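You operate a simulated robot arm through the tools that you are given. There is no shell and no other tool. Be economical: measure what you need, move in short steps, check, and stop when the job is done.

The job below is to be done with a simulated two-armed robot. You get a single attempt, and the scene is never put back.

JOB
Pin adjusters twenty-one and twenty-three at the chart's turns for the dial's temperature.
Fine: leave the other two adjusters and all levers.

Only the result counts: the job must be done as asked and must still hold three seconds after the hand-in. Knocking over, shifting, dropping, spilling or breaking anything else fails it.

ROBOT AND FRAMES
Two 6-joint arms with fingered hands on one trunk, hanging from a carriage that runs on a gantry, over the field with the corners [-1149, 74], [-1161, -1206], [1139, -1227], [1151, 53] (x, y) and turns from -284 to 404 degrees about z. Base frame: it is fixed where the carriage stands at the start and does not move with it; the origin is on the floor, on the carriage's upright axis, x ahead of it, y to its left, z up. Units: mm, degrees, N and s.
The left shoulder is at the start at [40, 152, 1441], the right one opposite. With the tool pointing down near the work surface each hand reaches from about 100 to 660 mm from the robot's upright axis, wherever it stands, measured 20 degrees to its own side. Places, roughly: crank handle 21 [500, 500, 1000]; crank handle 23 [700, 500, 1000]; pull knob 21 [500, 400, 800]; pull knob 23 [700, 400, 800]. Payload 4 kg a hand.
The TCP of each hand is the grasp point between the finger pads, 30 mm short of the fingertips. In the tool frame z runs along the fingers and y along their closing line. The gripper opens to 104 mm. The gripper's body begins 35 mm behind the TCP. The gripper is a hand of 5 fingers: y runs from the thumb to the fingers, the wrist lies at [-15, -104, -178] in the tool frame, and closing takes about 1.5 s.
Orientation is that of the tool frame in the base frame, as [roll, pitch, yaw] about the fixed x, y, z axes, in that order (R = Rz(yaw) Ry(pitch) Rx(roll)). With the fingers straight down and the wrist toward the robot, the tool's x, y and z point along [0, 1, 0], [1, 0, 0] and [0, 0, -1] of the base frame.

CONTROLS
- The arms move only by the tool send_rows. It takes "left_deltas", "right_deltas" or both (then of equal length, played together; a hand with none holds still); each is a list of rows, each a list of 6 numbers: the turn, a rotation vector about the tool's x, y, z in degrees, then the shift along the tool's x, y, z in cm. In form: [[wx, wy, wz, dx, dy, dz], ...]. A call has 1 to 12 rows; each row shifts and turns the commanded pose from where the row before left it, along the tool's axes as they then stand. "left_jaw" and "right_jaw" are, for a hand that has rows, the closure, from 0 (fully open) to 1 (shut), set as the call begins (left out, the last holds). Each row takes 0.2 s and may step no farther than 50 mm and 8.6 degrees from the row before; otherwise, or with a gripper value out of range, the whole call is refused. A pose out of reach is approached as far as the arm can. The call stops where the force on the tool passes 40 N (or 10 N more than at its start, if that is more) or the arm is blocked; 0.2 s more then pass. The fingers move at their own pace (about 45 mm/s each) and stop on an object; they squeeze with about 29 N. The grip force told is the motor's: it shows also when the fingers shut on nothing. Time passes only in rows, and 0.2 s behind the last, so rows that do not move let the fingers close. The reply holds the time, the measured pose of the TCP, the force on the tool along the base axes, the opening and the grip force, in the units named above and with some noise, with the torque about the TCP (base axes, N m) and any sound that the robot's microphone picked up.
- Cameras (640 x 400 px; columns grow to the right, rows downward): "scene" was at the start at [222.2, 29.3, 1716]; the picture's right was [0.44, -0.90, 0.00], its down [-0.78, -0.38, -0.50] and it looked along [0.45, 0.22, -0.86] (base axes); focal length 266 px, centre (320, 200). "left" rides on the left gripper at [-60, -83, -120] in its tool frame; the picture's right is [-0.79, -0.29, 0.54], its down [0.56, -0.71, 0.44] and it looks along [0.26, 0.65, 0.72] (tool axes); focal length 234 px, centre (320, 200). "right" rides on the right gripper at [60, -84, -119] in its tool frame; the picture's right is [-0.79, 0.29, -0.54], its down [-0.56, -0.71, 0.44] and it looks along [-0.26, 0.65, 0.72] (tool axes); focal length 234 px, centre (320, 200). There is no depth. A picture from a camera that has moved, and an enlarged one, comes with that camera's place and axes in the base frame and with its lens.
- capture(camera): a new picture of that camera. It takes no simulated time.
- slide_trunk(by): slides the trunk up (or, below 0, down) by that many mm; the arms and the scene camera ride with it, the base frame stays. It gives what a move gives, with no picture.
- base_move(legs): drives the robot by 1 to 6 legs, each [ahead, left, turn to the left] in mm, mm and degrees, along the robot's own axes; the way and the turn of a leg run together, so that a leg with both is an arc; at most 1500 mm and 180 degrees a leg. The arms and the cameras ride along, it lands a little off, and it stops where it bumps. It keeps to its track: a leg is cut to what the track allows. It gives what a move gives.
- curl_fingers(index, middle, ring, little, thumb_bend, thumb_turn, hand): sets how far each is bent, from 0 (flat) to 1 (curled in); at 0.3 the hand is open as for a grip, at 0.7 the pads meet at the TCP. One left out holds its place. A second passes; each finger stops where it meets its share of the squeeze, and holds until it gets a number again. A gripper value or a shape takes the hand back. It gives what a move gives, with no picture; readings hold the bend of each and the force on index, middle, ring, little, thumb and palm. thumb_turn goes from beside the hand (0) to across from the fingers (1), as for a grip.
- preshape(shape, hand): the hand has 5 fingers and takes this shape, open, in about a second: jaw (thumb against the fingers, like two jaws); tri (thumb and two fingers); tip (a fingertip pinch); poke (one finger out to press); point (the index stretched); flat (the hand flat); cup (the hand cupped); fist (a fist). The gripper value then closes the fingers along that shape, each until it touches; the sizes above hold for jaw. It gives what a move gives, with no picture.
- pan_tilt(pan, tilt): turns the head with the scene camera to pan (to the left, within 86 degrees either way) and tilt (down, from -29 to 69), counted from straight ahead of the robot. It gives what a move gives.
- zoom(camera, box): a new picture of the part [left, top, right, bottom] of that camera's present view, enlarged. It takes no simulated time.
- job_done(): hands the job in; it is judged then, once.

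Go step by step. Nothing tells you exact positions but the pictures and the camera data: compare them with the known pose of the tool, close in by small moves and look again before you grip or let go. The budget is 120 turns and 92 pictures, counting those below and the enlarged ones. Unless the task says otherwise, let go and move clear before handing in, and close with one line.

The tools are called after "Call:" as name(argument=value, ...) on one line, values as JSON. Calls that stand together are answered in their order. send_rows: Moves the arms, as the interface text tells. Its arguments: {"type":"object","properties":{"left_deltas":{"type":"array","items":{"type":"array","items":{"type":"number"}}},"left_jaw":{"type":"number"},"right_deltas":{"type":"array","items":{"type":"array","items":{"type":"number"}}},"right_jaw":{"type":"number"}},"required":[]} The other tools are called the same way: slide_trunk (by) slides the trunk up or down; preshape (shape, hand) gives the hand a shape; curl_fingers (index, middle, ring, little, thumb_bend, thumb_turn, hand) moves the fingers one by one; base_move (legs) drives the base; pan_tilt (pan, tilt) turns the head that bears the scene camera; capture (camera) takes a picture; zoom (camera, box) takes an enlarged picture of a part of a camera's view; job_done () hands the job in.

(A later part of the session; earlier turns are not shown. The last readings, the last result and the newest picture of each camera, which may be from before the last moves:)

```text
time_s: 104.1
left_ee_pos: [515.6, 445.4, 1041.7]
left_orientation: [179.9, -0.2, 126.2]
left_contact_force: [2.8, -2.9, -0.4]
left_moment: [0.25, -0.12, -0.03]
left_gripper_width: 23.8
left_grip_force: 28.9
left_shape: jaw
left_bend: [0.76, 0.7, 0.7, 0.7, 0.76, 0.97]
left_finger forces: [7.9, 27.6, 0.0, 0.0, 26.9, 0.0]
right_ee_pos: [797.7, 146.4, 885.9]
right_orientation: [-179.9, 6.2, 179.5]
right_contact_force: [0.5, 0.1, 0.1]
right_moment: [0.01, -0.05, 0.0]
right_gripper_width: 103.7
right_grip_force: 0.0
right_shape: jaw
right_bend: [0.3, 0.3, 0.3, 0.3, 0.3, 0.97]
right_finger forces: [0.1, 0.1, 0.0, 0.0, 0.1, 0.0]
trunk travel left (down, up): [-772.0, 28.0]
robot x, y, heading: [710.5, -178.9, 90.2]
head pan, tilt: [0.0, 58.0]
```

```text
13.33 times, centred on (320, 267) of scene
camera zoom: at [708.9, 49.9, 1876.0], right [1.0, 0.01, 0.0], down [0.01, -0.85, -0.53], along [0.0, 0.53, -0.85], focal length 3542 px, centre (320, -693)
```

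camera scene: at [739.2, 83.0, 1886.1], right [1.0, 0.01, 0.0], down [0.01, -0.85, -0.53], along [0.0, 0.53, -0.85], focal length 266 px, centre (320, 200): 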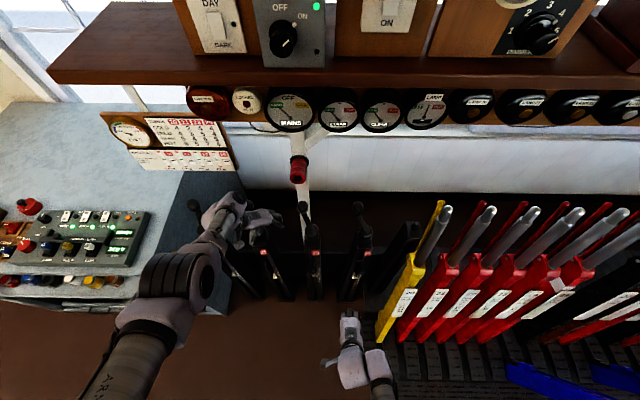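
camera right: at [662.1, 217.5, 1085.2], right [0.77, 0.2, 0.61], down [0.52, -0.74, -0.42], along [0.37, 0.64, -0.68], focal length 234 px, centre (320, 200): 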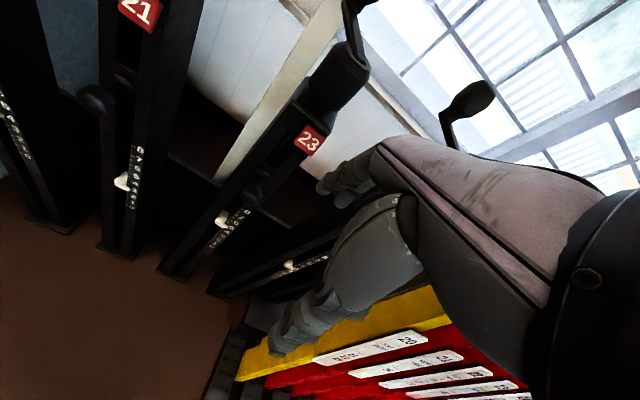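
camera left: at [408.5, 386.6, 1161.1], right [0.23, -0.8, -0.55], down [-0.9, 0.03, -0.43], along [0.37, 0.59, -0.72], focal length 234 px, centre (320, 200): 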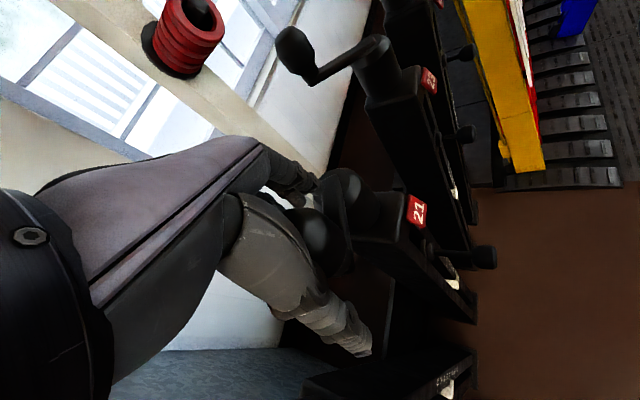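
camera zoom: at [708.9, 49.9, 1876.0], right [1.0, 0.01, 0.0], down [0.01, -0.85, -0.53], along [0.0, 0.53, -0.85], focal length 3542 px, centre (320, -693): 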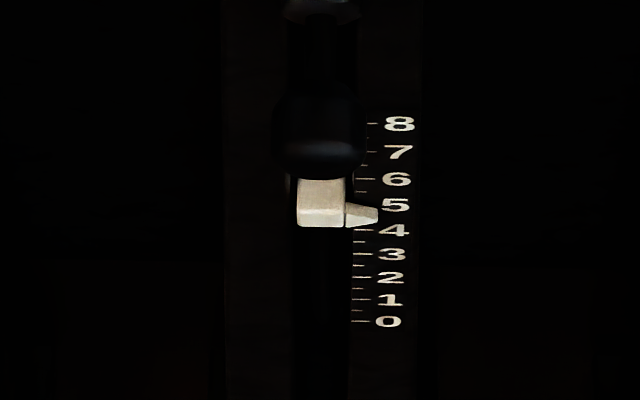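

Pointer 21 has come down from 3 to about 2.5 (23, untouched, gives the parallax reference). Counter-clockwise is right; I continue.

Call:
base_move(legs=[[6.1, -16.7, 0], [10.2, -14.5, 0], [13.6, -11.4, 0]])

```text
time_s: 105.7
left_ee_pos: [558.0, 473.7, 1040.0]
left_orientation: [179.8, -0.3, 126.3]
left_contact_force: [3.8, -1.2, -8.2]
left_moment: [0.22, -0.12, -0.04]
left_gripper_width: 22.1
left_grip_force: 28.8
left_shape: jaw
left_bend: [0.75, 0.7, 0.7, 0.7, 0.77, 0.98]
left_finger forces: [9.7, 22.6, 0.0, 0.1, 24.0, 0.1]
right_ee_pos: [840.3, 176.4, 885.4]
right_orientation: [-179.9, 6.4, 179.5]
right_contact_force: [-0.7, -0.2, 0.4]
right_moment: [-0.03, -0.01, 0.06]
right_gripper_width: 104.1
right_grip_force: 0.1
right_shape: jaw
right_bend: [0.3, 0.3, 0.3, 0.3, 0.3, 0.97]
right_finger forces: [0.1, 0.0, 0.0, 0.0, 0.0, 0.0]
trunk travel left (down, up): [-772.0, 28.0]
robot x, y, heading: [748.3, -148.6, 90.6]
head pan, tilt: [0.0, 58.0]
```

Call:
base_move(legs=[[17, -8, 0], [17.4, -3, 0], [17.7, 1.5, 0]])

```text
time_s: 107.2
left_ee_pos: [567.3, 524.2, 1040.6]
left_orientation: [179.8, -0.1, 126.3]
left_contact_force: [3.8, -6.1, -5.0]
left_moment: [-0.47, -0.15, 0.55]
left_gripper_width: 20.1
left_grip_force: 28.4
left_shape: jaw
left_bend: [0.75, 0.7, 0.7, 0.7, 0.79, 0.87]
left_finger forces: [18.3, 3.9, 0.0, 0.0, 36.4, 0.0]
right_ee_pos: [848.1, 228.9, 884.9]
right_orientation: [-179.8, 6.3, 179.7]
right_contact_force: [-0.5, -0.3, 0.6]
right_moment: [0.01, 0.01, -0.01]
right_gripper_width: 104.3
right_grip_force: 0.0
right_shape: jaw
right_bend: [0.3, 0.3, 0.3, 0.3, 0.3, 0.97]
right_finger forces: [0.1, 0.1, 0.0, 0.1, 0.0, 0.1]
trunk travel left (down, up): [-772.0, 28.0]
robot x, y, heading: [759.2, -95.3, 90.6]
head pan, tilt: [0.0, 58.0]
```

Call:
capture(camera="left")

```text
29 pictures are left
camera left: at [533.0, 427.4, 1159.8], right [0.23, -0.8, -0.55], down [-0.9, 0.03, -0.44], along [0.37, 0.59, -0.72], focal length 234 px, centre (320, 200)
```

left: 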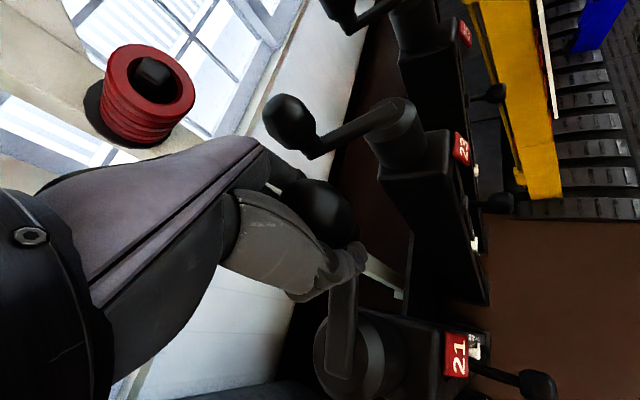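

The ball has crept to the index side again (axis is nearer [511, 510], radius ~73). I re-centre the grip.

Call:
send_rows(left_deltas=[[0, 0, 0, 0, 0, 0], [0, 0, 0, 0, 0, 0], [0, 0, 0, 0, 0, 0], [0, 0, 0, 0, 0, 0], [0, 0, 0, 0, 0, 0], [0, 0, 0, 0, 0, 0], [0, 0, 0, 0, 0, 0]], left_jaw=0)

Call:
base_move(legs=[[-12, -18, 0]])

Call:
send_rows(left_deltas=[[0, 0, 0, 0, 0, 0], [0, 0, 0, 0, 0, 0], [0, 0, 0, 0, 0, 0], [0, 0, 0, 0, 0, 0], [0, 0, 0, 0, 0, 0], [0, 0, 0, 0, 0, 0], [0, 0, 0, 0, 0, 0], [0, 0, 0, 0, 0, 0]], left_jaw=1)

Call:
capture(camera="left")

```text
time_s: 108.8
left_ee_pos: [565.8, 526.8, 1041.3]
left_orientation: [180.0, -0.2, 126.2]
left_contact_force: [0.1, 0.0, 0.0]
left_moment: [0.0, -0.02, 0.03]
left_gripper_width: 103.6
left_grip_force: 0.0
left_shape: jaw
left_bend: [0.3, 0.3, 0.3, 0.3, 0.3, 0.97]
left_finger forces: [0.1, 0.0, 0.1, 0.0, 0.1, 0.0]
right_ee_pos: [847.1, 229.3, 885.3]
right_orientation: [-179.9, 6.3, 179.7]
right_contact_force: [-1.1, 0.4, 0.3]
right_moment: [-0.03, 0.0, -0.03]
right_gripper_width: 103.6
right_grip_force: 0.0
right_shape: jaw
right_bend: [0.3, 0.3, 0.3, 0.3, 0.3, 0.97]
right_finger forces: [0.0, 0.0, 0.0, 0.0, 0.0, 0.0]
trunk travel left (down, up): [-772.0, 28.0]
robot x, y, heading: [757.7, -94.8, 90.5]
head pan, tilt: [0.0, 58.0]
```

```text
time_s: 109.6
left_ee_pos: [584.2, 515.0, 1041.4]
left_orientation: [179.9, -0.2, 126.3]
left_contact_force: [0.5, -1.0, 0.2]
left_moment: [0.03, 0.0, -0.03]
left_gripper_width: 103.8
left_grip_force: 0.0
left_shape: jaw
left_bend: [0.3, 0.3, 0.3, 0.3, 0.3, 0.97]
left_finger forces: [0.0, 0.0, 0.0, 0.1, 0.0, 0.0]
right_ee_pos: [866.5, 218.2, 886.0]
right_orientation: [-179.9, 6.2, 179.5]
right_contact_force: [0.1, -0.4, 0.4]
right_moment: [0.03, -0.01, 0.0]
right_gripper_width: 103.9
right_grip_force: 0.1
right_shape: jaw
right_bend: [0.3, 0.3, 0.3, 0.3, 0.3, 0.97]
right_finger forces: [0.0, 0.0, 0.0, 0.0, 0.0, 0.1]
trunk travel left (down, up): [-772.0, 28.0]
robot x, y, heading: [776.9, -109.6, 90.1]
head pan, tilt: [0.0, 58.0]
```

```text
time_s: 111.4
left_ee_pos: [584.1, 513.9, 1039.4]
left_orientation: [179.9, -0.1, 126.3]
left_contact_force: [0.3, 0.6, -7.8]
left_moment: [0.18, -0.14, 0.02]
left_gripper_width: 15.3
left_grip_force: 29.0
left_shape: jaw
left_bend: [0.72, 0.57, 0.59, 0.7, 0.77, 1.0]
left_finger forces: [6.2, 6.2, 5.0, 0.0, 20.4, 0.1]
right_ee_pos: [865.6, 216.9, 885.3]
right_orientation: [-179.9, 6.3, 179.6]
right_contact_force: [1.1, 0.3, -0.8]
right_moment: [0.02, 0.01, 0.0]
right_gripper_width: 103.9
right_grip_force: 0.0
right_shape: jaw
right_bend: [0.3, 0.3, 0.3, 0.3, 0.3, 0.97]
right_finger forces: [0.1, 0.0, 0.1, 0.0, 0.1, 0.0]
trunk travel left (down, up): [-772.0, 28.0]
robot x, y, heading: [779.2, -110.3, 90.4]
head pan, tilt: [0.0, 58.0]
```

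```text
28 pictures are left
camera left: at [550.5, 415.8, 1159.7], right [0.23, -0.81, -0.54], down [-0.9, 0.03, -0.44], along [0.37, 0.59, -0.72], focal length 234 px, centre (320, 200)
```

left: 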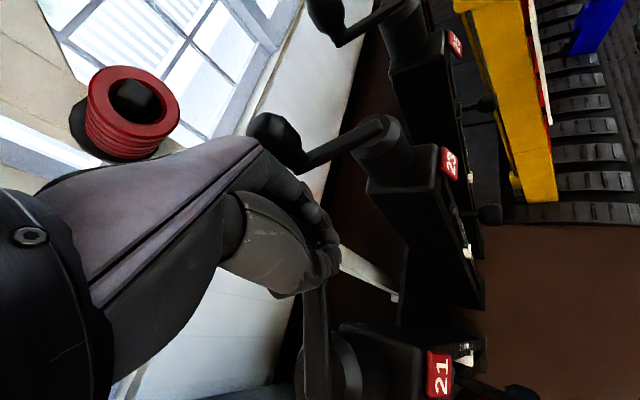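

Now a centred, caged grip. Continue counter-clockwise.

Call:
base_move(legs=[[18.7, 3.8, 0], [17, 8.5, 0], [14.3, 12.6, 0]])

Call:
base_move(legs=[[10.5, 15.9, 0], [6.1, 18.1, 0], [1.1, 19, 0]])

```text
time_s: 113.0
left_ee_pos: [557.3, 563.3, 1040.7]
left_orientation: [179.9, -0.1, 126.4]
left_contact_force: [-1.8, -7.0, -10.9]
left_moment: [0.29, 0.26, 0.28]
left_gripper_width: 15.0
left_grip_force: 29.0
left_shape: jaw
left_bend: [0.72, 0.6, 0.71, 0.7, 0.8, 0.91]
left_finger forces: [10.9, 3.5, 26.0, 0.0, 30.5, 0.1]
right_ee_pos: [840.0, 265.4, 885.3]
right_orientation: [-179.8, 6.2, 179.6]
right_contact_force: [-0.2, -1.0, 0.1]
right_moment: [0.01, 0.0, 0.01]
right_gripper_width: 104.0
right_grip_force: 0.1
right_shape: jaw
right_bend: [0.3, 0.3, 0.3, 0.3, 0.3, 0.97]
right_finger forces: [0.1, 0.0, 0.0, 0.1, 0.0, 0.0]
trunk travel left (down, up): [-772.0, 28.0]
robot x, y, heading: [751.7, -54.8, 90.7]
head pan, tilt: [0.0, 58.0]
```

```text
time_s: 114.5
left_ee_pos: [504.4, 584.2, 1041.7]
left_orientation: [179.7, -0.4, 126.4]
left_contact_force: [2.1, -1.0, 0.8]
left_moment: [-0.02, 0.09, 0.07]
left_gripper_width: 12.3
left_grip_force: 29.3
left_shape: jaw
left_bend: [0.72, 0.74, 0.71, 0.7, 0.81, 0.92]
left_finger forces: [0.1, 0.0, 0.0, 0.1, 2.5, 0.0]
right_ee_pos: [787.0, 285.5, 885.9]
right_orientation: [-179.9, 6.4, 179.6]
right_contact_force: [0.0, 0.2, 0.8]
right_moment: [-0.01, 0.0, 0.0]
right_gripper_width: 104.3
right_grip_force: 0.0
right_shape: jaw
right_bend: [0.3, 0.3, 0.3, 0.3, 0.3, 0.97]
right_finger forces: [0.0, 0.0, 0.1, 0.0, 0.0, 0.1]
trunk travel left (down, up): [-772.0, 28.0]
robot x, y, heading: [696.4, -40.4, 90.6]
head pan, tilt: [0.0, 58.0]
```

Grip forces went to zero; checking where the ball is.

Call:
capture(camera="left")

Call:
zoom(camera="scene", box=[180, 190, 340, 310])

```text
27 pictures are left
camera left: at [471.5, 484.5, 1161.0], right [0.23, -0.8, -0.55], down [-0.9, 0.03, -0.43], along [0.37, 0.6, -0.71], focal length 234 px, centre (320, 200)
```

left: 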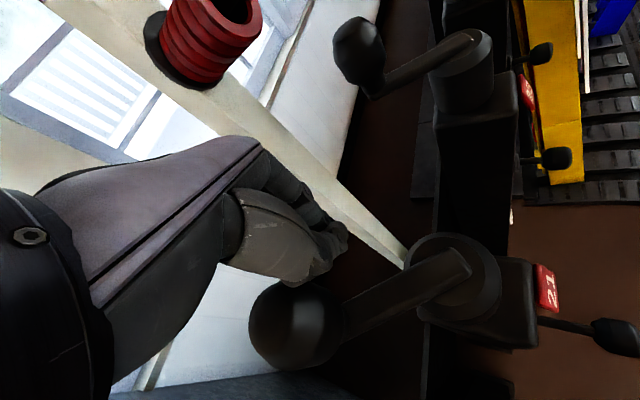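

```text
3.33 times, centred on (260, 250) of scene
camera zoom: at [699.2, 188.0, 1876.1], right [1.0, 0.01, 0.0], down [0.01, -0.85, -0.53], along [0.0, 0.53, -0.85], focal length 886 px, centre (520, 33)
```

zoom: 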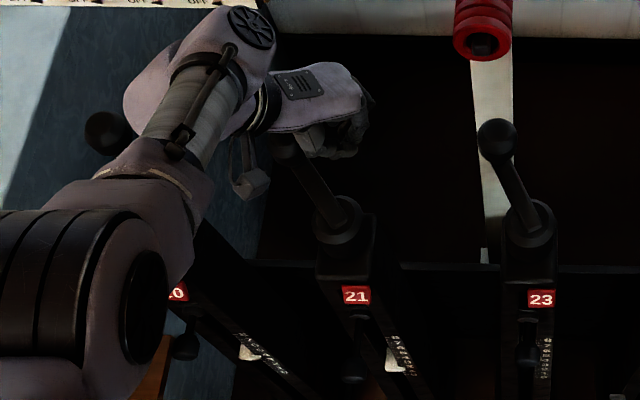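

The thumb shoved the ball on; the crank is ~13° past a full turn. I go round with an open hand, regrip and bring it back.

Call:
base_move(legs=[[0, -50, 0], [-113, 22, 0]])

Call:
send_rows(left_deltas=[[0, 0, 0, 0, 0, 0], [0, 0, 0, 0, 0, 0], [0, 0, 0, 0, 0, 0], [0, 0, 0, 0, 0, 0], [0, 0, 0, 0, 0, 0], [0, 0, 0, 0, 0, 0], [0, 0, 0, 0, 0, 0]], left_jaw=0)

Call:
capture(camera="left")

```text
time_s: 116.3
left_ee_pos: [536.0, 473.5, 1041.3]
left_orientation: [180.0, -0.4, 126.2]
left_contact_force: [0.3, -0.1, -0.3]
left_moment: [0.0, -0.02, 0.02]
left_gripper_width: 11.9
left_grip_force: 28.9
left_shape: jaw
left_bend: [0.72, 0.74, 0.71, 0.7, 0.81, 0.92]
left_finger forces: [0.0, 0.0, 0.0, 0.1, 0.0, 0.0]
right_ee_pos: [817.4, 172.6, 885.4]
right_orientation: [-179.9, 6.3, 179.4]
right_contact_force: [-0.1, -0.1, -0.1]
right_moment: [0.01, 0.01, -0.01]
right_gripper_width: 103.6
right_grip_force: 0.1
right_shape: jaw
right_bend: [0.3, 0.3, 0.3, 0.3, 0.3, 0.97]
right_finger forces: [0.0, 0.0, 0.0, 0.0, 0.1, 0.0]
trunk travel left (down, up): [-772.0, 28.0]
robot x, y, heading: [730.3, -155.8, 90.3]
head pan, tilt: [0.0, 58.0]
```

```text
time_s: 117.9
left_ee_pos: [535.0, 472.6, 1042.9]
left_orientation: [179.7, -0.4, 126.1]
left_contact_force: [-0.2, -0.1, -0.1]
left_moment: [0.0, 0.0, -0.03]
left_gripper_width: 103.7
left_grip_force: 0.0
left_shape: jaw
left_bend: [0.3, 0.3, 0.3, 0.3, 0.3, 0.97]
left_finger forces: [0.0, 0.0, 0.0, 0.0, 0.0, 0.1]
right_ee_pos: [818.0, 173.9, 885.5]
right_orientation: [-179.9, 6.2, 179.3]
right_contact_force: [0.1, 0.2, -0.2]
right_moment: [0.02, -0.01, 0.0]
right_gripper_width: 104.1
right_grip_force: 0.1
right_shape: jaw
right_bend: [0.3, 0.3, 0.3, 0.3, 0.3, 0.97]
right_finger forces: [0.1, 0.1, 0.1, 0.0, 0.0, 0.0]
trunk travel left (down, up): [-772.0, 28.0]
robot x, y, heading: [729.3, -149.1, 90.4]
head pan, tilt: [0.0, 58.0]
```

```text
25 pictures are left
camera left: at [502.7, 374.9, 1161.1], right [0.23, -0.8, -0.55], down [-0.9, 0.04, -0.43], along [0.37, 0.59, -0.71], focal length 234 px, centre (320, 200)
```

left: 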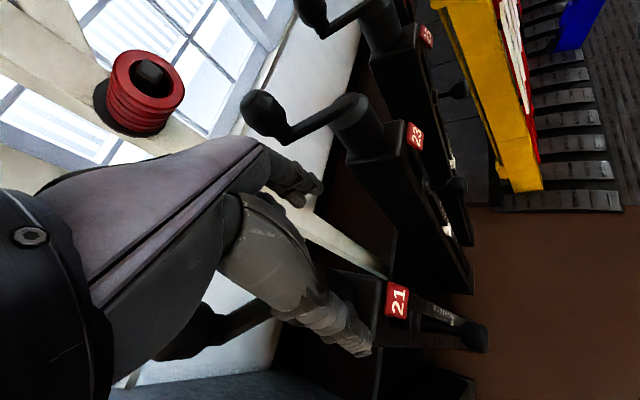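

Call:
base_move(legs=[[103, 79, 0]])

Call:
capture(camera="left")

```text
time_s: 119.1
left_ee_pos: [459.1, 575.9, 1041.6]
left_orientation: [179.8, -0.4, 125.9]
left_contact_force: [-0.5, 0.1, 0.1]
left_moment: [0.0, 0.01, 0.02]
left_gripper_width: 103.6
left_grip_force: 0.1
left_shape: jaw
left_bend: [0.3, 0.3, 0.3, 0.3, 0.3, 0.97]
left_finger forces: [0.1, 0.0, 0.0, 0.1, 0.1, 0.0]
right_ee_pos: [738.9, 277.2, 884.5]
right_orientation: [-179.9, 6.3, 179.2]
right_contact_force: [0.5, 0.8, 0.5]
right_moment: [-0.02, 0.01, 0.05]
right_gripper_width: 103.9
right_grip_force: 0.0
right_shape: jaw
right_bend: [0.3, 0.3, 0.3, 0.3, 0.3, 0.97]
right_finger forces: [0.0, 0.0, 0.0, 0.0, 0.0, 0.0]
trunk travel left (down, up): [-772.0, 28.0]
robot x, y, heading: [648.8, -51.3, 90.3]
head pan, tilt: [0.0, 58.0]
```

```text
24 pictures are left
camera left: at [424.8, 478.0, 1161.2], right [0.23, -0.8, -0.55], down [-0.9, 0.04, -0.43], along [0.37, 0.59, -0.71], focal length 234 px, centre (320, 200)
```

left: 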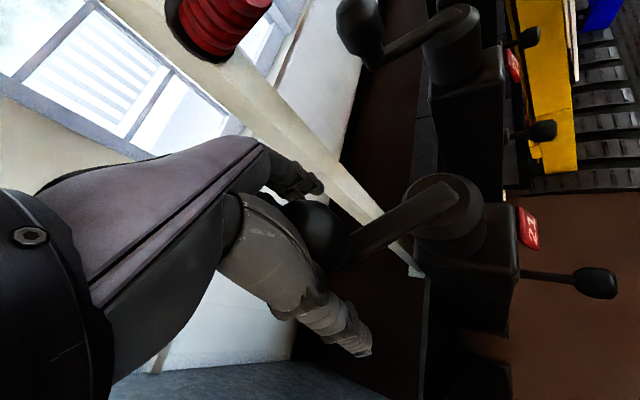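

Call:
base_move(legs=[[-6, -7, 0]])

Call:
send_rows(left_deltas=[[0, 0, 0, 0, 0, 0], [0, 0, 0, 0, 0, 0], [0, 0, 0, 0, 0, 0], [0, 0, 0, 0, 0, 0], [0, 0, 0, 0, 0, 0], [0, 0, 0, 0, 0, 0], [0, 0, 0, 0, 0, 0], [0, 0, 0, 0, 0, 0]], left_jaw=1)

```text
time_s: 119.9
left_ee_pos: [465.9, 570.1, 1042.5]
left_orientation: [179.8, -0.4, 125.9]
left_contact_force: [0.4, 0.2, 0.0]
left_moment: [-0.02, 0.0, -0.03]
left_gripper_width: 103.8
left_grip_force: 0.0
left_shape: jaw
left_bend: [0.3, 0.3, 0.3, 0.3, 0.3, 0.97]
left_finger forces: [0.0, 0.0, 0.0, 0.0, 0.0, 0.1]
right_ee_pos: [746.9, 269.7, 885.8]
right_orientation: [-179.9, 6.4, 179.1]
right_contact_force: [0.3, 0.4, 0.1]
right_moment: [-0.01, 0.01, 0.01]
right_gripper_width: 103.6
right_grip_force: 0.1
right_shape: jaw
right_bend: [0.3, 0.3, 0.3, 0.3, 0.3, 0.97]
right_finger forces: [0.1, 0.0, 0.0, 0.1, 0.0, 0.0]
trunk travel left (down, up): [-772.0, 28.0]
robot x, y, heading: [654.0, -54.7, 90.2]
head pan, tilt: [0.0, 58.0]
```

```text
time_s: 121.7
left_ee_pos: [467.1, 569.2, 1040.7]
left_orientation: [179.9, -0.3, 125.9]
left_contact_force: [-1.4, 1.3, -7.7]
left_moment: [0.36, -0.4, -0.02]
left_gripper_width: 23.7
left_grip_force: 29.5
left_shape: jaw
left_bend: [0.71, 0.68, 0.7, 0.64, 0.74, 1.0]
left_finger forces: [16.6, 9.3, 0.0, 0.1, 28.6, 0.0]
right_ee_pos: [745.5, 269.1, 884.4]
right_orientation: [-179.9, 6.3, 179.0]
right_contact_force: [-0.7, -0.3, -1.0]
right_moment: [0.01, -0.03, -0.01]
right_gripper_width: 104.2
right_grip_force: 0.0
right_shape: jaw
right_bend: [0.3, 0.3, 0.3, 0.3, 0.3, 0.97]
right_finger forces: [0.0, 0.0, 0.0, 0.0, 0.0, 0.0]
trunk travel left (down, up): [-772.0, 28.0]
robot x, y, heading: [655.9, -56.4, 90.0]
head pan, tilt: [0.0, 58.0]
```

Call:
base_move(legs=[[5.5, -9, 0]])

Call:
capture(camera="left")

Call:
capture(camera="scene")

```text
time_s: 122.4
left_ee_pos: [476.0, 575.6, 1041.0]
left_orientation: [179.8, -0.3, 125.9]
left_contact_force: [1.2, 1.8, -10.2]
left_moment: [0.25, -0.46, -0.12]
left_gripper_width: 23.7
left_grip_force: 28.7
left_shape: jaw
left_bend: [0.71, 0.67, 0.7, 0.64, 0.74, 1.0]
left_finger forces: [16.9, 11.4, 0.0, 0.0, 28.2, 0.0]
right_ee_pos: [755.6, 274.7, 886.0]
right_orientation: [-179.9, 6.3, 179.1]
right_contact_force: [0.0, -0.7, 0.9]
right_moment: [0.01, 0.01, -0.02]
right_gripper_width: 104.0
right_grip_force: 0.0
right_shape: jaw
right_bend: [0.3, 0.3, 0.3, 0.3, 0.3, 0.97]
right_finger forces: [0.0, 0.1, 0.0, 0.0, 0.0, 0.0]
trunk travel left (down, up): [-772.0, 28.0]
robot x, y, heading: [665.8, -48.4, 90.0]
head pan, tilt: [0.0, 58.0]
```

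```text
23 pictures are left
camera left: at [441.7, 476.5, 1160.4], right [0.23, -0.81, -0.55], down [-0.9, 0.04, -0.44], along [0.37, 0.59, -0.71], focal length 234 px, centre (320, 200)
```

left: 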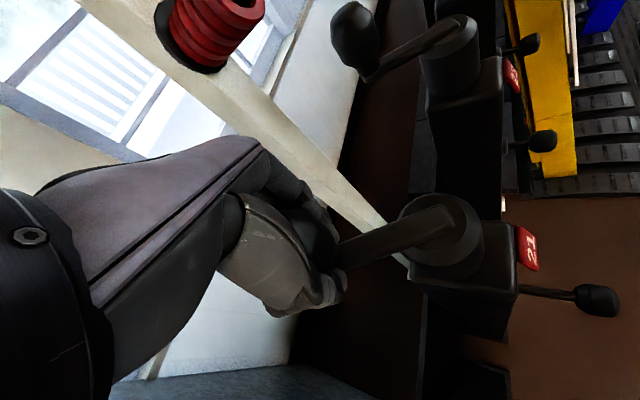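

```text
22 pictures are left
camera scene: at [666.4, 178.7, 1876.0], right [1.0, 0.0, 0.0], down [0.0, -0.85, -0.53], along [0.0, 0.53, -0.85], focal length 266 px, centre (320, 200)
```

scene: 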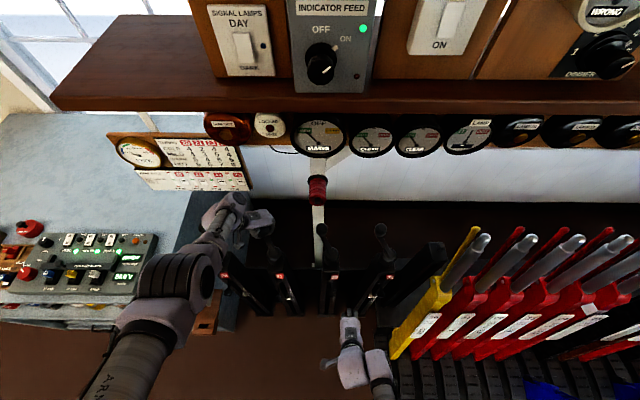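

Crank 21 is back at its original angle, one full turn lower (2 by count). I release, retreat, and reshape the left hand to the horizontal posture to push the pin home.

Call:
send_rows(left_deltas=[[0, 0, 0, 0, 0, 0], [0, 0, 0, 0, 0, 0], [0, 0, 0, 0, 0, 0], [0, 0, 0, 0, 0, 0], [0, 0, 0, 0, 0, 0], [0, 0, 0, 0, 0, 0], [0, 0, 0, 0, 0, 0]], left_jaw=0)

Call:
base_move(legs=[[-104, -76, 0], [-100, 0, 0]])

Call:
send_rows(left_deltas=[[0, 0, 8, 0, 0, 0], [0, 0, 8, 0, 0, 0], [0, 0, 8, 0, 0, 0], [0, 0, 8, 0, 0, 0], [0, 0, 0, -3, 2.4, 0], [0, 0, 0, -3, 2.4, 0], [0, 0, 0, -3, 2.4, 0], [0, 0, 0, -3, 2.4, 0]])

Call:
send_rows(left_deltas=[[0, 8, 0, 0, 0, 0], [0, 8, 0, 0, 0, 0], [0, 8, 0, 0, 0, 0], [0, 8, 0, 0, 0, 0], [0, 8, 0, 0, 0, 0], [0, 8, 0, 0, 0, 0], [0, 8, 0, 0, 0, 0], [0, 8, 0, 0, 0, 0], [0, 8, 0, 0, 0, 0]])

```text
time_s: 124.0
left_ee_pos: [475.0, 575.7, 1040.7]
left_orientation: [179.7, -0.3, 126.0]
left_contact_force: [0.7, 0.5, 0.0]
left_moment: [0.0, -0.03, -0.02]
left_gripper_width: 103.6
left_grip_force: 0.2
left_shape: jaw
left_bend: [0.3, 0.3, 0.3, 0.3, 0.3, 0.97]
left_finger forces: [0.0, 0.0, 0.1, 0.1, 0.1, 0.1]
right_ee_pos: [756.6, 275.1, 885.1]
right_orientation: [-179.8, 6.3, 179.1]
right_contact_force: [-0.1, 1.2, -0.3]
right_moment: [0.01, 0.01, 0.02]
right_gripper_width: 103.7
right_grip_force: 0.1
right_shape: jaw
right_bend: [0.3, 0.3, 0.3, 0.3, 0.3, 0.97]
right_finger forces: [0.1, 0.0, 0.0, 0.0, 0.0, 0.0]
trunk travel left (down, up): [-772.0, 28.0]
robot x, y, heading: [663.5, -49.1, 90.3]
head pan, tilt: [0.0, 58.0]
```

```text
time_s: 126.0
left_ee_pos: [549.6, 374.0, 1040.4]
left_orientation: [179.8, -0.4, 126.0]
left_contact_force: [0.1, -1.1, 0.3]
left_moment: [0.0, 0.01, 0.0]
left_gripper_width: 103.9
left_grip_force: 0.1
left_shape: jaw
left_bend: [0.3, 0.3, 0.3, 0.3, 0.3, 0.97]
left_finger forces: [0.0, 0.0, 0.1, 0.1, 0.0, 0.1]
right_ee_pos: [831.6, 73.6, 884.9]
right_orientation: [-180.0, 6.3, 179.3]
right_contact_force: [0.7, 0.0, 1.0]
right_moment: [0.02, -0.02, -0.01]
right_gripper_width: 103.9
right_grip_force: 0.0
right_shape: jaw
right_bend: [0.3, 0.3, 0.3, 0.3, 0.3, 0.97]
right_finger forces: [0.0, 0.1, 0.0, 0.0, 0.0, 0.1]
trunk travel left (down, up): [-772.0, 28.0]
robot x, y, heading: [741.7, -254.1, 89.9]
head pan, tilt: [0.0, 58.0]
```

```text
time_s: 127.8
left_ee_pos: [650.7, 292.2, 1007.7]
left_orientation: [180.0, -0.2, 93.9]
left_contact_force: [-0.3, -0.3, 0.2]
left_moment: [0.03, 0.02, 0.01]
left_gripper_width: 103.7
left_grip_force: 0.1
left_shape: jaw
left_bend: [0.3, 0.3, 0.3, 0.3, 0.3, 0.97]
left_finger forces: [0.1, 0.0, 0.1, 0.0, 0.1, 0.0]
left hand out of reach, approached as far as the arm can: row 1, 2, 3, 4, 5, 6, 7, 8
right_ee_pos: [831.0, 73.5, 884.9]
right_orientation: [-179.9, 6.3, 179.2]
right_contact_force: [-0.4, 0.2, -0.1]
right_moment: [0.0, -0.02, -0.03]
right_gripper_width: 104.0
right_grip_force: 0.0
right_shape: jaw
right_bend: [0.3, 0.3, 0.3, 0.3, 0.3, 0.97]
right_finger forces: [0.0, 0.0, 0.1, 0.1, 0.0, 0.0]
trunk travel left (down, up): [-772.0, 28.0]
robot x, y, heading: [741.5, -251.6, 89.9]
head pan, tilt: [0.0, 58.0]
```

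```text
time_s: 129.8
left_ee_pos: [651.1, 337.7, 1035.8]
left_orientation: [-179.5, -71.9, 93.5]
left_contact_force: [0.3, 0.4, 0.1]
left_moment: [0.01, -0.02, -0.01]
left_gripper_width: 103.9
left_grip_force: 0.0
left_shape: jaw
left_bend: [0.3, 0.3, 0.3, 0.3, 0.3, 0.97]
left_finger forces: [0.1, 0.0, 0.0, 0.0, 0.0, 0.0]
left hand out of reach, approached as far as the arm can: row 1, 2, 3, 4, 5, 6, 8, 9
right_ee_pos: [831.2, 73.5, 884.8]
right_orientation: [-179.9, 6.2, 179.2]
right_contact_force: [-0.4, -0.6, 1.0]
right_moment: [-0.01, 0.02, 0.0]
right_gripper_width: 104.0
right_grip_force: 0.1
right_shape: jaw
right_bend: [0.3, 0.3, 0.3, 0.3, 0.3, 0.97]
right_finger forces: [0.0, 0.1, 0.0, 0.0, 0.1, 0.1]
trunk travel left (down, up): [-772.0, 28.0]
robot x, y, heading: [739.3, -256.0, 90.1]
head pan, tilt: [0.0, 58.0]
```

Call:
slide_trunk(by=-239)

Call:
base_move(legs=[[0, 145, 0], [48, 0, 0]])

Call:
capture(camera="left")

```text
time_s: 132.3
left_ee_pos: [651.2, 338.4, 796.1]
left_orientation: [-179.9, -71.9, 93.9]
left_contact_force: [-0.4, 0.2, -0.4]
left_moment: [0.01, 0.03, 0.0]
left_gripper_width: 103.6
left_grip_force: 0.0
left_shape: jaw
left_bend: [0.3, 0.3, 0.3, 0.3, 0.3, 0.97]
left_finger forces: [0.0, 0.0, 0.0, 0.0, 0.0, 0.0]
right_ee_pos: [830.7, 73.5, 647.7]
right_orientation: [-179.9, 6.3, 179.2]
right_contact_force: [-0.2, 0.4, 1.0]
right_moment: [0.0, 0.02, 0.0]
right_gripper_width: 104.2
right_grip_force: 0.0
right_shape: jaw
right_bend: [0.3, 0.3, 0.3, 0.3, 0.3, 0.97]
right_finger forces: [0.0, 0.1, 0.1, 0.0, 0.1, 0.1]
trunk travel left (down, up): [-533.0, 267.0]
robot x, y, heading: [742.3, -249.6, 90.3]
head pan, tilt: [0.0, 58.0]
```

```text
time_s: 134.2
left_ee_pos: [509.0, 387.9, 797.2]
left_orientation: [-179.5, -72.1, 93.4]
left_contact_force: [0.6, 0.7, -0.3]
left_moment: [-0.02, -0.01, 0.04]
left_gripper_width: 103.6
left_grip_force: 0.1
left_shape: jaw
left_bend: [0.3, 0.3, 0.3, 0.3, 0.3, 0.97]
left_finger forces: [0.0, 0.1, 0.1, 0.0, 0.1, 0.1]
right_ee_pos: [687.9, 124.2, 646.6]
right_orientation: [180.0, 6.3, 179.0]
right_contact_force: [-0.1, 0.6, 0.7]
right_moment: [-0.06, 0.02, 0.01]
right_gripper_width: 104.0
right_grip_force: 0.1
right_shape: jaw
right_bend: [0.3, 0.3, 0.3, 0.3, 0.3, 0.97]
right_finger forces: [0.0, 0.0, 0.0, 0.0, 0.0, 0.0]
trunk travel left (down, up): [-533.0, 267.0]
robot x, y, heading: [593.1, -200.3, 90.0]
head pan, tilt: [0.0, 58.0]
```

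```text
21 pictures are left
camera left: at [432.3, 251.5, 777.4], right [-0.31, 0.25, -0.92], down [-0.74, 0.54, 0.4], along [0.59, 0.8, 0.02], focal length 234 px, centre (320, 200)
```

left: 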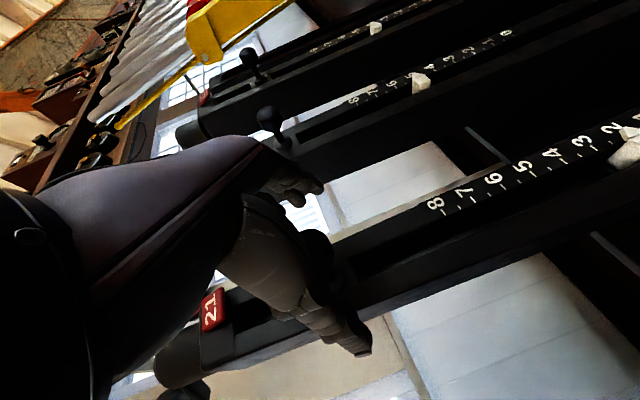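

Pointer 21 now reads 2. I close on the pulled knob and push it home.

Call:
send_rows(left_deltas=[[0, 0, 0, 0, 0, 0], [0, 0, 0, 0, 0, 0], [0, 0, 0, 0, 0, 0], [0, 0, 0, 0, 0, 0], [0, 0, 0, 0, 0, 0], [0, 0, 0, 0, 0, 0], [0, 0, 0, 0, 0, 0], [0, 0, 0, 0, 0, 0]], left_jaw=1)

Call:
base_move(legs=[[14, 0, 0]])

Call:
base_move(legs=[[12, 0, 0]])

```text
time_s: 136.0
left_ee_pos: [507.5, 387.3, 796.5]
left_orientation: [-179.1, -71.7, 93.0]
left_contact_force: [-2.1, 7.5, -12.3]
left_moment: [-0.2, 0.06, -0.06]
left_gripper_width: 16.0
left_grip_force: 29.1
left_shape: jaw
left_bend: [0.7, 0.6, 0.7, 0.67, 0.75, 1.0]
left_finger forces: [13.5, 7.2, 3.2, 0.0, 20.0, 0.0]
right_ee_pos: [687.2, 122.9, 646.8]
right_orientation: [179.9, 6.3, 179.0]
right_contact_force: [0.3, 0.1, -0.4]
right_moment: [0.03, 0.01, 0.02]
right_gripper_width: 103.8
right_grip_force: 0.0
right_shape: jaw
right_bend: [0.3, 0.3, 0.3, 0.3, 0.3, 0.97]
right_finger forces: [0.0, 0.0, 0.0, 0.0, 0.0, 0.0]
trunk travel left (down, up): [-533.0, 267.0]
robot x, y, heading: [594.7, -203.6, 89.9]
head pan, tilt: [0.0, 58.0]
```

```text
time_s: 136.8
left_ee_pos: [507.9, 396.7, 792.8]
left_orientation: [-179.1, -71.6, 93.0]
left_contact_force: [-5.4, -0.5, -25.1]
left_moment: [-0.45, 0.01, 0.04]
left_gripper_width: 15.0
left_grip_force: 28.5
left_shape: jaw
left_bend: [0.7, 0.64, 0.7, 0.67, 0.79, 0.98]
left_finger forces: [20.1, 4.6, 2.1, 0.0, 22.0, 0.0]
right_ee_pos: [685.8, 132.3, 645.8]
right_orientation: [-179.7, 6.2, 179.0]
right_contact_force: [-0.4, 0.1, 0.0]
right_moment: [-0.01, 0.0, -0.01]
right_gripper_width: 104.1
right_grip_force: 0.0
right_shape: jaw
right_bend: [0.3, 0.3, 0.3, 0.3, 0.3, 0.97]
right_finger forces: [0.0, 0.0, 0.0, 0.1, 0.0, 0.0]
trunk travel left (down, up): [-533.0, 267.0]
robot x, y, heading: [596.3, -187.8, 89.8]
head pan, tilt: [0.0, 58.0]
```

```text
time_s: 137.5
left_ee_pos: [506.1, 409.4, 792.1]
left_orientation: [-178.7, -71.4, 92.6]
left_contact_force: [-4.4, -0.5, -15.7]
left_moment: [-0.23, 0.07, 0.06]
left_gripper_width: 14.9
left_grip_force: 28.7
left_shape: jaw
left_bend: [0.7, 0.64, 0.7, 0.67, 0.79, 0.98]
left_finger forces: [0.7, 4.3, 2.4, 0.0, 22.4, 0.0]
right_ee_pos: [686.7, 144.5, 646.4]
right_orientation: [-179.9, 6.2, 179.1]
right_contact_force: [-0.1, 0.9, -0.3]
right_moment: [-0.03, 0.04, -0.02]
right_gripper_width: 104.0
right_grip_force: 0.3
right_shape: jaw
right_bend: [0.3, 0.3, 0.3, 0.3, 0.3, 0.97]
right_finger forces: [0.1, 0.0, 0.0, 0.1, 0.0, 0.0]
trunk travel left (down, up): [-533.0, 267.0]
robot x, y, heading: [597.2, -173.1, 90.2]
head pan, tilt: [0.0, 58.0]
```

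Call:
base_move(legs=[[7, 0, 0]])

Call:
send_rows(left_deltas=[[0, 0, 0, 0, 0, 0], [0, 0, 0, 0, 0, 0], [0, 0, 0, 0, 0, 0], [0, 0, 0, 0, 0, 0], [0, 0, 0, 0, 0, 0], [0, 0, 0, 0, 0, 0], [0, 0, 0, 0, 0, 0]], left_jaw=0)

Call:
base_move(legs=[[-130, 0, 0]])

Call:
capture(camera="left")

Call:
zoom(camera="scene", box=[220, 140, 420, 290])

```text
time_s: 138.2
left_ee_pos: [506.0, 416.4, 791.8]
left_orientation: [-179.0, -71.5, 92.9]
left_contact_force: [-2.6, 1.0, -8.4]
left_moment: [-0.12, 0.02, 0.04]
left_gripper_width: 14.1
left_grip_force: 28.9
left_shape: jaw
left_bend: [0.7, 0.73, 0.7, 0.67, 0.8, 0.99]
left_finger forces: [0.5, 4.2, 3.1, 0.0, 0.0, 0.0]
right_ee_pos: [686.8, 153.8, 646.2]
right_orientation: [-179.9, 6.1, 179.0]
right_contact_force: [-0.2, -0.6, -0.7]
right_moment: [-0.03, 0.02, -0.01]
right_gripper_width: 104.0
right_grip_force: 0.1
right_shape: jaw
right_bend: [0.3, 0.3, 0.3, 0.3, 0.3, 0.97]
right_finger forces: [0.1, 0.1, 0.0, 0.0, 0.0, 0.0]
trunk travel left (down, up): [-533.0, 267.0]
robot x, y, heading: [596.9, -169.4, 90.2]
head pan, tilt: [0.0, 58.0]
```

```text
time_s: 139.8
left_ee_pos: [507.6, 416.5, 792.9]
left_orientation: [-178.8, -71.3, 92.7]
left_contact_force: [-0.3, -1.2, -0.3]
left_moment: [0.02, 0.0, -0.04]
left_gripper_width: 103.3
left_grip_force: 0.1
left_shape: jaw
left_bend: [0.3, 0.3, 0.3, 0.3, 0.3, 0.97]
left_finger forces: [0.1, 0.1, 0.0, 0.0, 0.1, 0.0]
right_ee_pos: [688.1, 154.9, 646.5]
right_orientation: [-179.8, 6.3, 179.0]
right_contact_force: [0.7, -0.3, -0.2]
right_moment: [0.0, 0.0, -0.01]
right_gripper_width: 103.9
right_grip_force: 0.1
right_shape: jaw
right_bend: [0.3, 0.3, 0.3, 0.3, 0.3, 0.97]
right_finger forces: [0.0, 0.0, 0.0, 0.0, 0.0, 0.0]
trunk travel left (down, up): [-533.0, 267.0]
robot x, y, heading: [597.5, -170.4, 90.1]
head pan, tilt: [0.0, 58.0]
```

```text
time_s: 141.1
left_ee_pos: [508.9, 285.3, 792.3]
left_orientation: [-178.7, -71.2, 92.4]
left_contact_force: [-0.7, -0.3, -0.4]
left_moment: [0.02, 0.0, -0.01]
left_gripper_width: 103.7
left_grip_force: 0.0
left_shape: jaw
left_bend: [0.3, 0.3, 0.3, 0.3, 0.3, 0.97]
left_finger forces: [0.0, 0.0, 0.0, 0.1, 0.0, 0.0]
right_ee_pos: [689.0, 22.3, 646.2]
right_orientation: [-179.8, 6.3, 178.7]
right_contact_force: [0.5, -0.5, 0.6]
right_moment: [0.04, -0.02, 0.02]
right_gripper_width: 104.1
right_grip_force: 0.1
right_shape: jaw
right_bend: [0.3, 0.3, 0.3, 0.3, 0.3, 0.97]
right_finger forces: [0.0, 0.1, 0.0, 0.1, 0.1, 0.1]
trunk travel left (down, up): [-533.0, 267.0]
robot x, y, heading: [596.1, -300.5, 89.7]
head pan, tilt: [0.0, 58.0]
```

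```text
20 pictures are left
camera left: at [431.8, 148.4, 773.4], right [-0.31, 0.24, -0.92], down [-0.74, 0.54, 0.39], along [0.6, 0.8, 0.01], focal length 234 px, centre (320, 200)
```

left: 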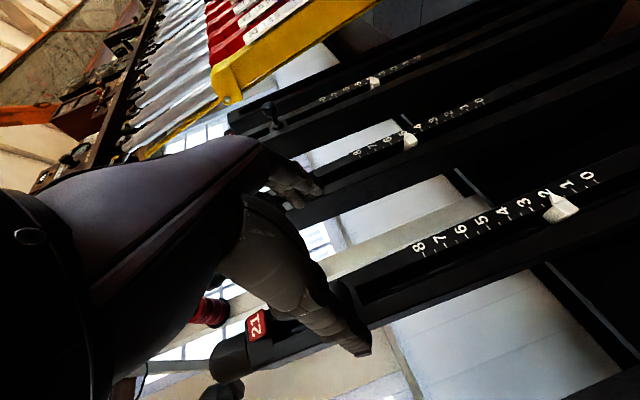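

```text
2.67 times, centred on (320, 215) of scene
camera zoom: at [599.1, -72.0, 1637.0], right [1.0, 0.0, 0.0], down [0.0, -0.85, -0.53], along [0.0, 0.53, -0.85], focal length 708 px, centre (320, 160)
```

zoom: 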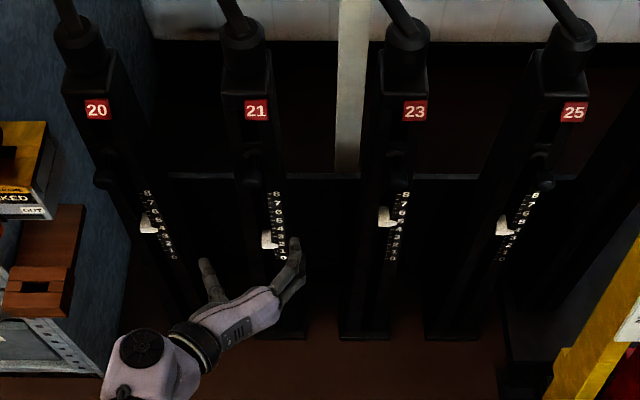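

Call:
zoom(camera="scene", box=[270, 180, 360, 240])

```text
6.67 times, centred on (315, 210) of scene
camera zoom: at [599.1, -72.0, 1637.0], right [1.0, 0.0, 0.0], down [0.0, -0.85, -0.53], along [0.0, 0.53, -0.85], focal length 1771 px, centre (353, 133)
```

zoom: 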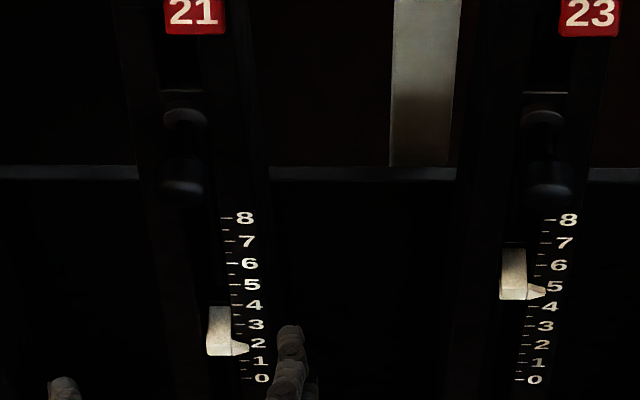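

Knob 21 is seated to the same depth as 23's, pointer at 2. Now adjuster 23: move over and pull its knob.

Call:
base_move(legs=[[0, -200, 0], [100, 0, 0]])

Call:
zoom(camera="scene", box=[230, 200, 330, 300])

```text
time_s: 143.5
left_ee_pos: [709.8, 385.5, 792.1]
left_orientation: [-178.6, -71.4, 92.4]
left_contact_force: [0.2, 0.3, 0.6]
left_moment: [-0.02, 0.0, 0.02]
left_gripper_width: 103.6
left_grip_force: 0.0
left_shape: jaw
left_bend: [0.3, 0.3, 0.3, 0.3, 0.3, 0.97]
left_finger forces: [0.0, 0.1, 0.0, 0.0, 0.1, 0.1]
right_ee_pos: [889.1, 123.5, 648.4]
right_orientation: [-179.9, 6.3, 178.7]
right_contact_force: [-0.2, 0.2, 0.8]
right_moment: [-0.02, 0.0, -0.01]
right_gripper_width: 103.8
right_grip_force: 0.0
right_shape: jaw
right_bend: [0.3, 0.3, 0.3, 0.3, 0.3, 0.97]
right_finger forces: [0.1, 0.1, 0.1, 0.0, 0.0, 0.0]
trunk travel left (down, up): [-533.0, 267.0]
robot x, y, heading: [796.9, -202.7, 90.1]
head pan, tilt: [0.0, 58.0]
```

```text
4.00 times, centred on (280, 250) of scene
camera zoom: at [800.0, 27.1, 1637.3], right [1.0, 0.0, 0.0], down [0.0, -0.85, -0.53], along [0.0, 0.53, -0.85], focal length 1063 px, centre (480, 0)
```

zoom: 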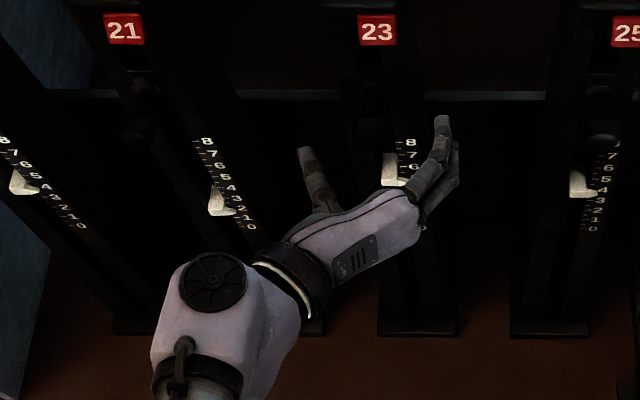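

Call:
base_move(legs=[[26, 0, 0]])

Call:
send_rows(left_deltas=[[0, 0, 0, 0, 0, 0], [0, 0, 0, 0, 0, 0], [0, 0, 0, 0, 0, 0], [0, 0, 0, 0, 0, 0], [0, 0, 0, 0, 0, 0], [0, 0, 0, 0, 0, 0], [0, 0, 0, 0, 0, 0], [0, 0, 0, 0, 0, 0]], left_jaw=1)

Call:
base_move(legs=[[-26, 0, 0]])

```text
time_s: 144.3
left_ee_pos: [709.6, 413.1, 793.2]
left_orientation: [-178.9, -71.5, 92.7]
left_contact_force: [-0.4, 0.5, 0.2]
left_moment: [-0.06, 0.0, -0.01]
left_gripper_width: 103.9
left_grip_force: 0.1
left_shape: jaw
left_bend: [0.3, 0.3, 0.3, 0.3, 0.3, 0.97]
left_finger forces: [0.0, 0.0, 0.0, 0.1, 0.1, 0.0]
right_ee_pos: [888.6, 150.5, 647.7]
right_orientation: [-179.9, 6.2, 178.8]
right_contact_force: [-0.2, 0.3, -0.4]
right_moment: [-0.04, -0.03, -0.01]
right_gripper_width: 103.7
right_grip_force: 0.0
right_shape: jaw
right_bend: [0.3, 0.3, 0.3, 0.3, 0.3, 0.97]
right_finger forces: [0.0, 0.0, 0.1, 0.0, 0.0, 0.0]
trunk travel left (down, up): [-533.0, 267.0]
robot x, y, heading: [796.1, -176.8, 90.0]
head pan, tilt: [0.0, 58.0]
```

```text
time_s: 146.1
left_ee_pos: [707.7, 410.1, 790.8]
left_orientation: [-178.7, -71.2, 92.6]
left_contact_force: [-1.8, 0.8, -7.9]
left_moment: [-0.09, 0.04, 0.03]
left_gripper_width: 9.5
left_grip_force: 28.9
left_shape: jaw
left_bend: [0.7, 0.71, 0.7, 0.58, 0.77, 1.0]
left_finger forces: [6.8, 4.8, 2.9, 0.0, 21.5, 0.1]
right_ee_pos: [888.3, 148.9, 645.9]
right_orientation: [-179.9, 6.3, 179.0]
right_contact_force: [-0.1, -0.2, -0.6]
right_moment: [-0.03, -0.02, 0.0]
right_gripper_width: 104.0
right_grip_force: 0.2
right_shape: jaw
right_bend: [0.3, 0.3, 0.3, 0.3, 0.3, 0.97]
right_finger forces: [0.0, 0.1, 0.0, 0.0, 0.0, 0.0]
trunk travel left (down, up): [-533.0, 267.0]
robot x, y, heading: [799.5, -176.2, 89.6]
head pan, tilt: [0.0, 58.0]
```

```text
time_s: 147.0
left_ee_pos: [707.3, 389.0, 790.4]
left_orientation: [-177.9, -71.4, 92.0]
left_contact_force: [0.1, 7.0, -6.8]
left_moment: [-0.1, 0.02, 0.04]
left_gripper_width: 8.7
left_grip_force: 29.1
left_shape: jaw
left_bend: [0.7, 0.67, 0.7, 0.58, 0.78, 0.99]
left_finger forces: [3.8, 7.8, 5.8, 0.0, 23.9, 0.0]
right_ee_pos: [887.8, 124.8, 646.8]
right_orientation: [-179.7, 6.2, 178.8]
right_contact_force: [-0.3, -0.2, 0.4]
right_moment: [-0.01, -0.02, 0.0]
right_gripper_width: 103.7
right_grip_force: 0.1
right_shape: jaw
right_bend: [0.3, 0.3, 0.3, 0.3, 0.3, 0.97]
right_finger forces: [0.0, 0.0, 0.0, 0.0, 0.0, 0.0]
trunk travel left (down, up): [-533.0, 267.0]
robot x, y, heading: [791.3, -198.6, 89.9]
head pan, tilt: [0.0, 58.0]
stopped in leg 1: the force on the tool passed its limit at 59 N (the readings are from after the stop); the commanded pose is now the measured one
```

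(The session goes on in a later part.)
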